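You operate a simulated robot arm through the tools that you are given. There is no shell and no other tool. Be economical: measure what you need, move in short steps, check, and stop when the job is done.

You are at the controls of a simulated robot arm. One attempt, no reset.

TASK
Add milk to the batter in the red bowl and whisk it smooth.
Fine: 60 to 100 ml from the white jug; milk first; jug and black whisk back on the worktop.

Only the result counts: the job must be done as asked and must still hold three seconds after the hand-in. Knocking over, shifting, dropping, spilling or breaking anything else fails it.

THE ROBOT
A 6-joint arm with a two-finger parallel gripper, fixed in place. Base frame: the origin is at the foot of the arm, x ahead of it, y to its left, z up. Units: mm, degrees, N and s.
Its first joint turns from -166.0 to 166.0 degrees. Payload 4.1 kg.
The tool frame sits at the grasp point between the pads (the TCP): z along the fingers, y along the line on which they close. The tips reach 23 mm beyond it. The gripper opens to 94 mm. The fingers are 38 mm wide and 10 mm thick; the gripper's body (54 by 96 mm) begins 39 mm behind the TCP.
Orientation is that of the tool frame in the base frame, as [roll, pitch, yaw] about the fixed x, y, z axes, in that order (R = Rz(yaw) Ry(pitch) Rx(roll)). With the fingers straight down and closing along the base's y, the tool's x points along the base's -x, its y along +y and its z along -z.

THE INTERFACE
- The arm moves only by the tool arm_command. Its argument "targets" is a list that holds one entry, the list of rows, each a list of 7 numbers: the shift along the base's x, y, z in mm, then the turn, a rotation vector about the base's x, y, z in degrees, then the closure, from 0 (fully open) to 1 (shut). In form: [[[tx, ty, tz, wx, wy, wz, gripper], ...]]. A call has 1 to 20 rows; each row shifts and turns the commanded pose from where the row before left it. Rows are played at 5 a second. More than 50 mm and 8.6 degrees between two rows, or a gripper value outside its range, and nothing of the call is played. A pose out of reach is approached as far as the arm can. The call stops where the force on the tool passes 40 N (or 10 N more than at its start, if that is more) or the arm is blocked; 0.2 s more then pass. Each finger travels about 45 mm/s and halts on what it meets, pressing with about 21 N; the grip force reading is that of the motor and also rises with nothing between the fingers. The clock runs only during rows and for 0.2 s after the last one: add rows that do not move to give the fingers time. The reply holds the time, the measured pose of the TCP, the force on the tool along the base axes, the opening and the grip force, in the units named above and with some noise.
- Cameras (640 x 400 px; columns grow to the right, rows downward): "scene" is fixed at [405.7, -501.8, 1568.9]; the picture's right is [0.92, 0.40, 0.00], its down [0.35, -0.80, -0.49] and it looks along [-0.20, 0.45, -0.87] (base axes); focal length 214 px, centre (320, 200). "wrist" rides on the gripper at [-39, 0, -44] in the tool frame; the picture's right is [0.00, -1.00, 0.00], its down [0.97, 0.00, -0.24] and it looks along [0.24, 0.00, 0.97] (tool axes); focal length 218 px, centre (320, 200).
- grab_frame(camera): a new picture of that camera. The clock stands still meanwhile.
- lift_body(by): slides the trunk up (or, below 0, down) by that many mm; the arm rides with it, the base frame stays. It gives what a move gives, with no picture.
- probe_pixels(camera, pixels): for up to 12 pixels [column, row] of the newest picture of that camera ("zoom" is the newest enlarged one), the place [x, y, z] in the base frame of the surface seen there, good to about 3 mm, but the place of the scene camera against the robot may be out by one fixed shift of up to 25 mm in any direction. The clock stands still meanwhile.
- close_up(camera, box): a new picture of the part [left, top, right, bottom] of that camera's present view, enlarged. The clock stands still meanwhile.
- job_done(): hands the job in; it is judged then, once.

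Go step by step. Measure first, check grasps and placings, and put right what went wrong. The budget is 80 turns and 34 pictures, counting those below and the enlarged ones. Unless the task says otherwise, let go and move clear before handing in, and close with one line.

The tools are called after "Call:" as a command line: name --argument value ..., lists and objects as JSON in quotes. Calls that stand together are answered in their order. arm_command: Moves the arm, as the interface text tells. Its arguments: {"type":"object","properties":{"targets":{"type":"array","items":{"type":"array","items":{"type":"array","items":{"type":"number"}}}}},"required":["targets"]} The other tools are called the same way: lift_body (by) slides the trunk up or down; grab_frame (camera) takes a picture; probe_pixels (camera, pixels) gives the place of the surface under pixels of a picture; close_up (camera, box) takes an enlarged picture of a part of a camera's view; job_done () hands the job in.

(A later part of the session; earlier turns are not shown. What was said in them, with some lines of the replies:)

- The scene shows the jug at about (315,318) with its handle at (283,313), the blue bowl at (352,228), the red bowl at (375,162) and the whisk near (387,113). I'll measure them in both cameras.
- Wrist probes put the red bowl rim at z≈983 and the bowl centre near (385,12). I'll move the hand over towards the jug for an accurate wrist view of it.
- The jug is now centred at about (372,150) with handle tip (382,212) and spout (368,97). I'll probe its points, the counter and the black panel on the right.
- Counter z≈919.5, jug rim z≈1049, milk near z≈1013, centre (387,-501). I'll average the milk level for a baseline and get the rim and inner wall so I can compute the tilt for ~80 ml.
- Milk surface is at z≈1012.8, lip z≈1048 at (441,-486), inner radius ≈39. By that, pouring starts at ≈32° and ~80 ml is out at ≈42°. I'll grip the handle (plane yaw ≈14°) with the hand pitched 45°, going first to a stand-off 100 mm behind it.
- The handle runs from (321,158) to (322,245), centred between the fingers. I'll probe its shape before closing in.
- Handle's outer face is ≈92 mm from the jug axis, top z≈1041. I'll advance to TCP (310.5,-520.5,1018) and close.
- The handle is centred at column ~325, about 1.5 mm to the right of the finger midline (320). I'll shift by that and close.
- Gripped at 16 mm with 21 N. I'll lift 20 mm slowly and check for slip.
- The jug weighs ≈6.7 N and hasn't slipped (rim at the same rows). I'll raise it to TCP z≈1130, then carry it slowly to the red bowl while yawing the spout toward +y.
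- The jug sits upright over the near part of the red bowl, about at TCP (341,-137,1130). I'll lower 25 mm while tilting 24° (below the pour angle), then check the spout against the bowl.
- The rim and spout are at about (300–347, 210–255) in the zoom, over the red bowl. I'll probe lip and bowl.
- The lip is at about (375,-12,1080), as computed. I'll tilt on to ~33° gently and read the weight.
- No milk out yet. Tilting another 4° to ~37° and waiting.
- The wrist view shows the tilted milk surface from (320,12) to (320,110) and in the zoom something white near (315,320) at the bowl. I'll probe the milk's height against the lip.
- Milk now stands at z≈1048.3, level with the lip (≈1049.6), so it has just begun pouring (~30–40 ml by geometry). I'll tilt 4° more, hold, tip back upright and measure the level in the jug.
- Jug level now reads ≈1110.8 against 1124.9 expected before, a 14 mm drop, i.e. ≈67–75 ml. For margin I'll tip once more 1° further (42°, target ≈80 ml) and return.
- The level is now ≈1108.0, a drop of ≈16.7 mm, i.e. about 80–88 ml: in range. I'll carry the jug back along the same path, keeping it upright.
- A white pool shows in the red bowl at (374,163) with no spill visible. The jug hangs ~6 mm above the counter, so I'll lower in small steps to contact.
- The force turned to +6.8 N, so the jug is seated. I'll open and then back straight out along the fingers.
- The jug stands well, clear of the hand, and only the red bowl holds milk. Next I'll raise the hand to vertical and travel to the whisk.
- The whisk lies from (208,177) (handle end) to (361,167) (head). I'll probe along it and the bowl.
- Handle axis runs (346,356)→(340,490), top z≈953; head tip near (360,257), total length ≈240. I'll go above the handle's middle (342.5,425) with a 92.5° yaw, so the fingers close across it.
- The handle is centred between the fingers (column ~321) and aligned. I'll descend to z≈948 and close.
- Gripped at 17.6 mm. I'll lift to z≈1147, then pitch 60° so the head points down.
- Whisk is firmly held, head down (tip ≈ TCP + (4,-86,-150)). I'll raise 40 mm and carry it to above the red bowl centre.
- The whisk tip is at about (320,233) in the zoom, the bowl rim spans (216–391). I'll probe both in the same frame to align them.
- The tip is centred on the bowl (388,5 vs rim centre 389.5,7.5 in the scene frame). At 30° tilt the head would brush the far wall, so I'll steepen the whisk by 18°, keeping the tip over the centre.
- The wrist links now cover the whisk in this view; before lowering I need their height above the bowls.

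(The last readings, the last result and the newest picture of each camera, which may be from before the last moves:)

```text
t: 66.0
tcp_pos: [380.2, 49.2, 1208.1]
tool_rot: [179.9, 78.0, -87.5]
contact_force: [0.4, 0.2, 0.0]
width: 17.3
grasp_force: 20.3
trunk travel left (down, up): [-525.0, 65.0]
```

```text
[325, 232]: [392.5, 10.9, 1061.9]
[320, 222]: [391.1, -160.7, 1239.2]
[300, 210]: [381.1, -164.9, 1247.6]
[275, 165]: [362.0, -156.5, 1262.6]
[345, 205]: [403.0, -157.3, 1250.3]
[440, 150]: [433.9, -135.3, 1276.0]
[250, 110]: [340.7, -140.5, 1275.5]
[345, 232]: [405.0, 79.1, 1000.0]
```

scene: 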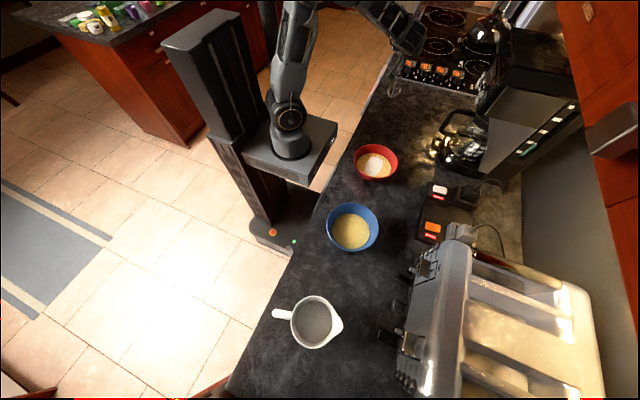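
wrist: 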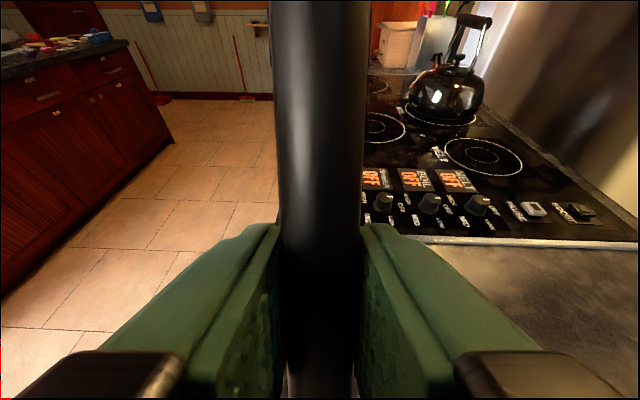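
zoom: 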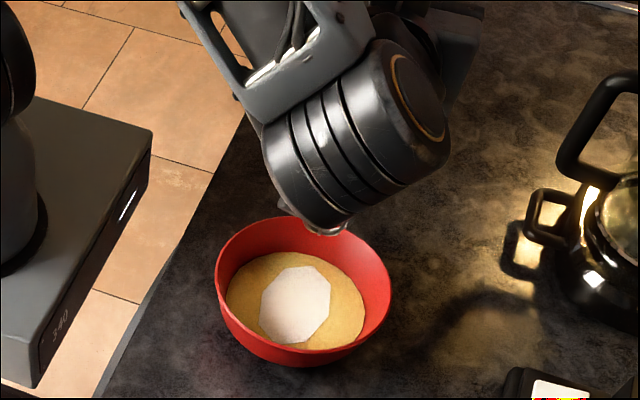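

Wrist links are ~z 1150+ at the lowest, clear of the bowls after lowering 100 mm; the tip is at ≈(384,11,1042). I'll lower 100 mm into the batter.

Call:
arm_command --targets '[[[0, 0, -15, 0, 0, 0, 1], [0, 0, -15, 0, 0, 0, 1], [0, 0, -15, 0, 0, 0, 1], [0, 0, -15, 0, 0, 0, 1], [0, 0, -12, 0, 0, 0, 1], [0, 0, -8, 0, 0, 0, 1], [0, 0, -8, 0, 0, 0, 1], [0, 0, -6, 0, 0, 0, 1], [0, 0, -6, 0, 0, 0, 1], [0, 0, 0, 0, 0, 0, 1]]]'

Call:
close_up --camera "scene" --box '[330, 90, 430, 190]'

```text
t: 68.2
tcp_pos: [380.8, 48.7, 1106.8]
tool_rot: [179.9, 78.0, -87.5]
contact_force: [-0.1, -0.2, -0.4]
width: 17.6
grasp_force: 20.9
trunk travel left (down, up): [-525.0, 65.0]
```

```text
4.00 times, centred on (380, 140) of scene
```

zoom: 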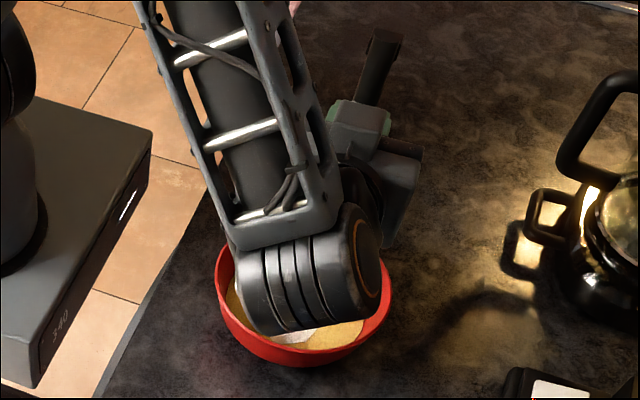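

No contact force (tip ≈938). I'll go 4 mm deeper and make two circles of 16 mm radius, watching the force.

Call:
arm_command --targets '[[[0, 0, -4, 0, 0, 0, 1], [8, 0, 0, 0, 0, 0, 1], [8, 0, 0, 0, 0, 0, 1], [-4.7, 11.3, 0, 0, 0, 0, 1], [-11.3, 4.7, 0, 0, 0, 0, 1], [-11.3, -4.7, 0, 0, 0, 0, 1], [-4.7, -11.3, 0, 0, 0, 0, 1], [4.7, -11.3, 0, 0, 0, 0, 1], [11.3, -4.7, 0, 0, 0, 0, 1], [11.3, 4.7, 0, 0, 0, 0, 1], [4.7, 11.3, 0, 0, 0, 0, 1], [-4.7, 11.3, 0, 0, 0, 0, 1], [-11.3, 4.7, 0, 0, 0, 0, 1], [-11.3, -4.7, 0, 0, 0, 0, 1], [-4.7, -11.3, 0, 0, 0, 0, 1], [4.7, -11.3, 0, 0, 0, 0, 1], [11.3, -4.7, 0, 0, 0, 0, 1], [11.3, 4.7, 0, 0, 0, 0, 1], [4.7, 11.3, 0, 0, 0, 0, 1]]]'

Call:
close_up --camera "scene" --box '[330, 90, 430, 190]'

```text
t: 72.2
tcp_pos: [397.0, 46.9, 1104.1]
tool_rot: [179.8, 78.0, -87.6]
contact_force: [-0.3, -0.7, -0.4]
width: 17.3
grasp_force: 20.8
trunk travel left (down, up): [-525.0, 65.0]
```

```text
4.00 times, centred on (380, 140) of scene
```

zoom: 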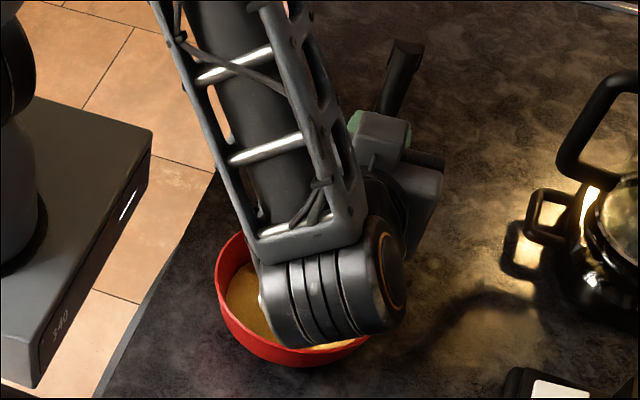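

The bowl hasn't moved (rim still 216–391) and forces are near zero. I'll keep whisking for about 12 more turns, 2 mm deeper.

Call:
arm_command --targets '[[[-4.7, 11.3, -2, 0, 0, 0, 1], [-11.3, 4.7, 0, 0, 0, 0, 1], [-11.3, -4.7, 0, 0, 0, 0, 1], [-4.7, -11.3, 0, 0, 0, 0, 1], [4.7, -11.3, 0, 0, 0, 0, 1], [11.3, -4.7, 0, 0, 0, 0, 1], [11.3, 4.7, 0, 0, 0, 0, 1], [4.7, 11.3, 0, 0, 0, 0, 1], [-4.7, 11.3, 0, 0, 0, 0, 1], [-11.3, 4.7, 0, 0, 0, 0, 1], [-11.3, -4.7, 0, 0, 0, 0, 1], [-4.7, -11.3, 0, 0, 0, 0, 1], [4.7, -11.3, 0, 0, 0, 0, 1], [11.3, -4.7, 0, 0, 0, 0, 1], [11.3, 4.7, 0, 0, 0, 0, 1], [4.7, 11.3, 0, 0, 0, 0, 1]]]'

Call:
arm_command --targets '[[[-4.7, 11.3, 0, 0, 0, 0, 1], [-11.3, 4.7, 0, 0, 0, 0, 1], [-11.3, -4.7, 0, 0, 0, 0, 1], [-4.7, -11.3, 0, 0, 0, 0, 1], [4.7, -11.3, 0, 0, 0, 0, 1], [11.3, -4.7, 0, 0, 0, 0, 1], [11.3, 4.7, 0, 0, 0, 0, 1], [4.7, 11.3, 0, 0, 0, 0, 1], [-4.7, 11.3, 0, 0, 0, 0, 1], [-11.3, 4.7, 0, 0, 0, 0, 1], [-11.3, -4.7, 0, 0, 0, 0, 1], [-4.7, -11.3, 0, 0, 0, 0, 1], [4.7, -11.3, 0, 0, 0, 0, 1], [11.3, -4.7, 0, 0, 0, 0, 1], [11.3, 4.7, 0, 0, 0, 0, 1], [4.7, 11.3, 0, 0, 0, 0, 1]]]'

Call:
arm_command --targets '[[[-4.7, 11.3, 0, 0, 0, 0, 1], [-11.3, 4.7, 0, 0, 0, 0, 1], [-11.3, -4.7, 0, 0, 0, 0, 1], [-4.7, -11.3, 0, 0, 0, 0, 1], [4.7, -11.3, 0, 0, 0, 0, 1], [11.3, -4.7, 0, 0, 0, 0, 1], [11.3, 4.7, 0, 0, 0, 0, 1], [4.7, 11.3, 0, 0, 0, 0, 1], [-4.7, 11.3, 0, 0, 0, 0, 1], [-11.3, 4.7, 0, 0, 0, 0, 1], [-11.3, -4.7, 0, 0, 0, 0, 1], [-4.7, -11.3, 0, 0, 0, 0, 1], [4.7, -11.3, 0, 0, 0, 0, 1], [11.3, -4.7, 0, 0, 0, 0, 1], [11.3, 4.7, 0, 0, 0, 0, 1], [4.7, 11.3, 0, 0, 0, 0, 1]]]'

Call:
arm_command --targets '[[[-4.7, 11.3, 0, 0, 0, 0, 1], [-11.3, 4.7, 0, 0, 0, 0, 1], [-11.3, -4.7, 0, 0, 0, 0, 1], [-4.7, -11.3, 0, 0, 0, 0, 1], [4.7, -11.3, 0, 0, 0, 0, 1], [11.3, -4.7, 0, 0, 0, 0, 1], [11.3, 4.7, 0, 0, 0, 0, 1], [4.7, 11.3, 0, 0, 0, 0, 1], [-4.7, 11.3, 0, 0, 0, 0, 1], [-11.3, 4.7, 0, 0, 0, 0, 1], [-11.3, -4.7, 0, 0, 0, 0, 1], [-4.7, -11.3, 0, 0, 0, 0, 1], [4.7, -11.3, 0, 0, 0, 0, 1], [11.3, -4.7, 0, 0, 0, 0, 1], [11.3, 4.7, 0, 0, 0, 0, 1], [4.7, 11.3, 0, 0, 0, 0, 1]]]'

Call:
arm_command --targets '[[[-4.7, 11.3, 0, 0, 0, 0, 1], [-11.3, 4.7, 0, 0, 0, 0, 1], [-11.3, -4.7, 0, 0, 0, 0, 1], [-4.7, -11.3, 0, 0, 0, 0, 1], [4.7, -11.3, 0, 0, 0, 0, 1], [11.3, -4.7, 0, 0, 0, 0, 1], [11.3, 4.7, 0, 0, 0, 0, 1], [4.7, 11.3, 0, 0, 0, 0, 1], [-4.7, 11.3, 0, 0, 0, 0, 1], [-11.3, 4.7, 0, 0, 0, 0, 1], [-11.3, -4.7, 0, 0, 0, 0, 1], [-4.7, -11.3, 0, 0, 0, 0, 1], [4.7, -11.3, 0, 0, 0, 0, 1], [11.3, -4.7, 0, 0, 0, 0, 1], [11.3, 4.7, 0, 0, 0, 0, 1], [4.7, 11.3, 0, 0, 0, 0, 1]]]'

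Call:
arm_command --targets '[[[-4.7, 11.3, 0, 0, 0, 0, 1], [-11.3, 4.7, 0, 0, 0, 0, 1], [-11.3, -4.7, 0, 0, 0, 0, 1], [-4.7, -11.3, 0, 0, 0, 0, 1], [4.7, -11.3, 0, 0, 0, 0, 1], [11.3, -4.7, 0, 0, 0, 0, 1], [11.3, 4.7, 0, 0, 0, 0, 1], [4.7, 11.3, 0, 0, 0, 0, 1], [-4.7, 11.3, 0, 0, 0, 0, 1], [-11.3, 4.7, 0, 0, 0, 0, 1], [-11.3, -4.7, 0, 0, 0, 0, 1], [-4.7, -11.3, 0, 0, 0, 0, 1], [4.7, -11.3, 0, 0, 0, 0, 1], [11.3, -4.7, 0, 0, 0, 0, 1], [11.3, 4.7, 0, 0, 0, 0, 1], [4.7, 11.3, 0, 0, 0, 0, 1]]]'

```text
t: 75.6
tcp_pos: [398.3, 47.2, 1103.1]
tool_rot: [179.8, 78.0, -87.7]
contact_force: [0.0, -0.1, 0.1]
width: 17.4
grasp_force: 20.5
trunk travel left (down, up): [-525.0, 65.0]
```

```text
t: 79.0
tcp_pos: [396.7, 47.0, 1102.2]
tool_rot: [179.7, 78.0, -87.6]
contact_force: [0.2, 0.0, -1.0]
width: 17.6
grasp_force: 20.8
trunk travel left (down, up): [-525.0, 65.0]
```

```text
t: 82.4
tcp_pos: [397.6, 46.2, 1102.3]
tool_rot: [179.8, 78.0, -87.7]
contact_force: [0.3, -0.6, -0.6]
width: 17.3
grasp_force: 20.4
trunk travel left (down, up): [-525.0, 65.0]
```

```text
t: 85.8
tcp_pos: [396.1, 47.0, 1101.0]
tool_rot: [179.9, 77.9, -87.6]
contact_force: [-0.1, 0.0, 1.2]
width: 17.4
grasp_force: 21.1
trunk travel left (down, up): [-525.0, 65.0]
```

```text
t: 89.2
tcp_pos: [396.5, 47.3, 1102.4]
tool_rot: [179.8, 78.0, -87.6]
contact_force: [-0.4, -0.1, -0.6]
width: 17.4
grasp_force: 22.0
trunk travel left (down, up): [-525.0, 65.0]
```

```text
t: 92.6
tcp_pos: [396.3, 48.6, 1100.0]
tool_rot: [179.8, 77.9, -87.6]
contact_force: [-0.3, 0.6, -0.7]
width: 17.3
grasp_force: 21.5
trunk travel left (down, up): [-525.0, 65.0]
```

Whisked for ~14 turns with no contact. I'll recentre, lift out slowly, let it drip over the bowl, tip back 18° and look at the batter.

Call:
arm_command --targets '[[[-8, 0, 0, 0, 0, 0, 1], [-8, 0, 0, 0, 0, 0, 1], [0, 0, 8, 0, 0, 0, 1], [0, 0, 10, 0, 0, 0, 1], [0, 0, 12, 0, 0, 0, 1], [0, 0, 14, 0, 0, 0, 1], [0, 0, 16, 0, 0, 0, 1], [0, 0, 16, 0, 0, 0, 1], [0, 0, 16, 0, 0, 0, 1], [0, 0, 14, 0, 0, 0, 1], [0, 0, 0, 0, 0, 0, 1], [0, 0, 0, 0, 0, 0, 1], [0, 0, 0, 0, 0, 0, 1], [0, 0, 0, 0, 0, 0, 1], [-0.8, 16.7, -6.4, -5.99, -0.26, 0, 1], [-0.8, 16.7, -6.4, -5.99, -0.26, 0, 1], [-0.8, 16.7, -6.4, -5.99, -0.26, 0, 1], [0, 0, 0, 0, 0, 0, 1]]]'

Call:
close_up --camera "scene" --box '[330, 90, 430, 190]'

```text
t: 96.4
tcp_pos: [377.9, 97.2, 1187.2]
tool_rot: [180.0, 59.9, -87.6]
contact_force: [-0.3, -0.1, 0.1]
width: 17.3
grasp_force: 21.1
trunk travel left (down, up): [-525.0, 65.0]
```

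```text
4.00 times, centred on (380, 140) of scene
```

zoom: 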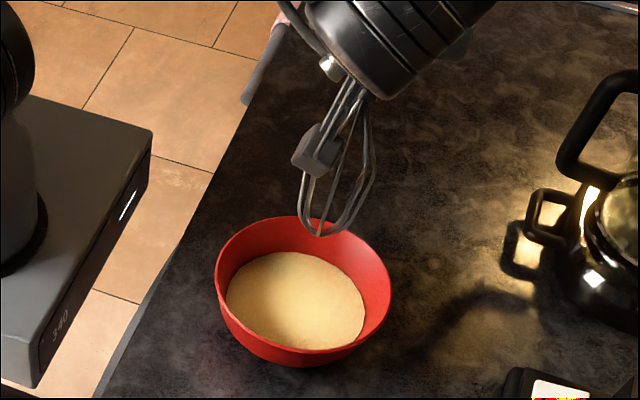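

The batter is uniform and smooth, and the bowl is in place. I'll carry the whisk back to its spot, reversing the path and laying it flat above the counter.

Call:
arm_command --targets '[[[-2.6, 23.5, 0, 0, 0, 0, 1], [-2.6, 23.5, 0, 0, 0, 0, 1], [-2.6, 23.5, 0, 0, 0, 0, 1], [-2.6, 23.5, 0, 0, 0, 0, 1], [-2.6, 23.5, 0, 0, 0, 0, 1], [-2.6, 23.5, 0, 0, 0, 0, 1], [-2.6, 23.5, 0, 0, 0, 0, 1], [-2.6, 23.5, 0, 0, 0, 0, 1], [-2.6, 23.5, 0, 0, 0, 0, 1], [-2.6, 23.5, 0, 0, 0, 0, 1], [-2.6, 23.5, 0, 0, 0, 0, 1], [-2.6, 23.5, 0, 0, 0, 0, 1], [-2.6, 23.5, 0, 0, 0, 0, 1], [-2.6, 23.5, 0, 0, 0, 0, 1], [0, 0, -18, 0, 0, 0, 1], [0, 0, -18, 0, 0, 0, 1], [0, 0, 0, 0, 0, 0, 1]]]'

Call:
arm_command --targets '[[[0, 0, 0, -7.49, -0.33, 0, 1], [0, 0, 0, -7.49, -0.33, 0, 1], [0, 0, 0, -7.49, -0.33, 0, 1], [0, 0, 0, -7.49, -0.33, 0, 1], [0, 0, 0, -7.49, -0.33, 0, 1], [0, 0, 0, -7.49, -0.33, 0, 1], [0, 0, 0, -7.49, -0.33, 0, 1], [0, 0, 0, -7.49, -0.33, 0, 1], [0, 0, -20, 0, 0, 0, 1], [0, 0, -20, 0, 0, 0, 1], [0, 0, -20, 0, 0, 0, 1], [0, 0, -20, 0, 0, 0, 1], [0, 0, -20, 0, 0, 0, 1], [0, 0, -20, 0, 0, 0, 1], [0, 0, -20, 0, 0, 0, 1], [0, 0, -20, 0, 0, 0, 1], [0, 0, -15, 0, 0, 0, 1], [0, 0, -8, 0, 0, 0, 1], [0, 0, 0, 0, 0, 0, 1]]]'

```text
t: 100.0
tcp_pos: [343.5, 427.6, 1151.4]
tool_rot: [-180.0, 60.1, -87.6]
contact_force: [-0.1, -0.4, -0.6]
width: 17.3
grasp_force: 20.9
trunk travel left (down, up): [-525.0, 65.0]
```

```text
t: 104.0
tcp_pos: [341.4, 427.4, 968.5]
tool_rot: [180.0, 0.0, -87.5]
contact_force: [0.4, -0.1, -1.1]
width: 17.5
grasp_force: 21.0
trunk travel left (down, up): [-525.0, 65.0]
```

Pose matches the pick-up spot, 21 mm above it. I'll lower the rest in small steps until it touches.

Call:
arm_command --targets '[[[0, 0, -6, 0, 0, 0, 1], [0, 0, -6, 0, 0, 0, 1], [0, 0, -4, 0, 0, 0, 1], [0, 0, -2, 0, 0, 0, 1], [0, 0, -1.5, 0, 0, 0, 1], [0, 0, -1, 0, 0, 0, 1], [0, 0, 0, 0, 0, 0, 1], [0, 0, 0, 0, 0, 0, 1]]]'

```text
t: 105.8
tcp_pos: [342.2, 427.2, 947.6]
tool_rot: [-180.0, 0.0, -87.5]
contact_force: [0.4, 0.2, 0.0]
width: 17.3
grasp_force: 21.1
trunk travel left (down, up): [-525.0, 65.0]
```

Back at pick-up height (947.6 vs 947.1). I'll lower the last 0.6 mm, open and rise straight up.

Call:
arm_command --targets '[[[0, 0, -0.6, 0, 0, 0, 1], [0, 0, 0, 0, 0, 0, 1], [0, 0, 0, 0, 0, 0, 0.85], [0, 0, 0, 0, 0, 0, 0.6], [0, 0, 0, 0, 0, 0, 0.3], [0, 0, 0, 0, 0, 0, 0], [0, 0, 0, 0, 0, 0, 0], [0, 0, 0, 0, 0, 0, 0], [0, 0, 0, 0, 0, 0, 0]]]'

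Call:
arm_command --targets '[[[0, 0, 8, 0, 0, 0, 0], [0, 0, 20, 0, 0, 0, 0], [0, 0, 30, 0, 0, 0, 0], [0, 0, 30, 0, 0, 0, 0], [0, 0, 30, 0, 0, 0, 0], [0, 0, 30, 0, 0, 0, 0], [0, 0, 30, 0, 0, 0, 0], [0, 0, 30, 0, 0, 0, 0], [0, 0, 0, 0, 0, 0, 0]]]'

Call:
grab_frame --camera "scene"

Call:
grab_frame --camera "wrist"

```text
t: 107.8
tcp_pos: [341.9, 428.0, 947.7]
tool_rot: [-179.9, 0.0, -87.5]
contact_force: [0.1, 0.1, -0.3]
width: 94.1
grasp_force: 0.3
trunk travel left (down, up): [-525.0, 65.0]
```

```text
t: 109.8
tcp_pos: [341.6, 428.3, 1155.7]
tool_rot: [179.9, 0.0, -87.5]
contact_force: [-0.1, 0.3, 0.1]
width: 94.2
grasp_force: 0.0
trunk travel left (down, up): [-525.0, 65.0]
```

```text
4 pictures are left
```

scene: 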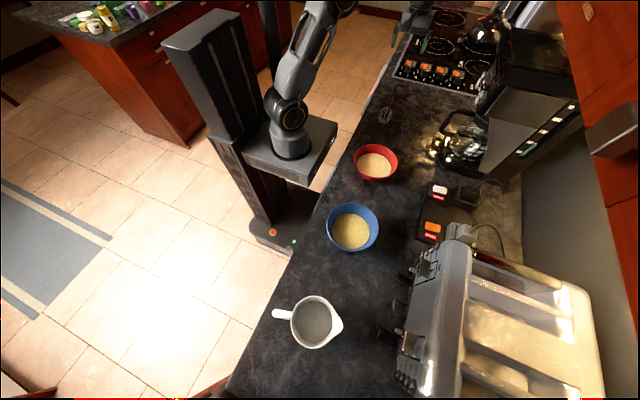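

```text
3 pictures are left
```

wrist: 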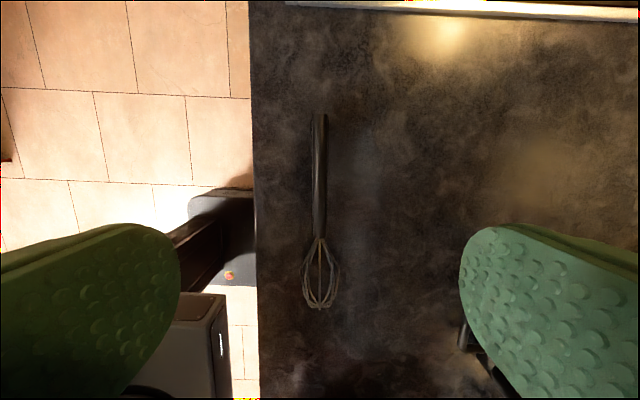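

Everything is in place: whisk at (320,200) in the wrist view, jug at (313,320), smooth batter at (375,164). I'll do one last check of the jug's level from the scene (baseline 1032.5 minus rim offsets).

Call:
probe_pixels --camera "scene" --pixels '[[313, 318], [308, 318], [318, 318], [313, 325], [308, 325], [318, 325], [313, 330], [310, 322], [316, 322], [313, 321], [320, 325], [305, 322]]'

```text
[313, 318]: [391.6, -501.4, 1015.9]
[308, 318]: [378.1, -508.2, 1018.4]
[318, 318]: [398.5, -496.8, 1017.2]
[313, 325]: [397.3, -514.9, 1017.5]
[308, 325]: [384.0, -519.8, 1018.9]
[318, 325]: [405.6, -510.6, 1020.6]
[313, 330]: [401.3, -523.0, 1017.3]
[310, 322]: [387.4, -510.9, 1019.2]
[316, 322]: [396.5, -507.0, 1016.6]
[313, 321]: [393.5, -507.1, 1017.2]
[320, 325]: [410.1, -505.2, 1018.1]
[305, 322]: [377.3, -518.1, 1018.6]
```

The scene check gives a drop of about 14 mm and the in-hand reading about 16 mm, so roughly 70–85 ml was poured, in range. Everything is released and clear, so I'm handing in.

Call:
job_done

```text
The job is handed in.
```

I poured roughly 70–85 ml of milk from the white jug into the red bowl (estimated from the drop in the jug's level), then whisked the batter smooth. The jug and black whisk are back on the worktop, with no spills seen in the last pictures.
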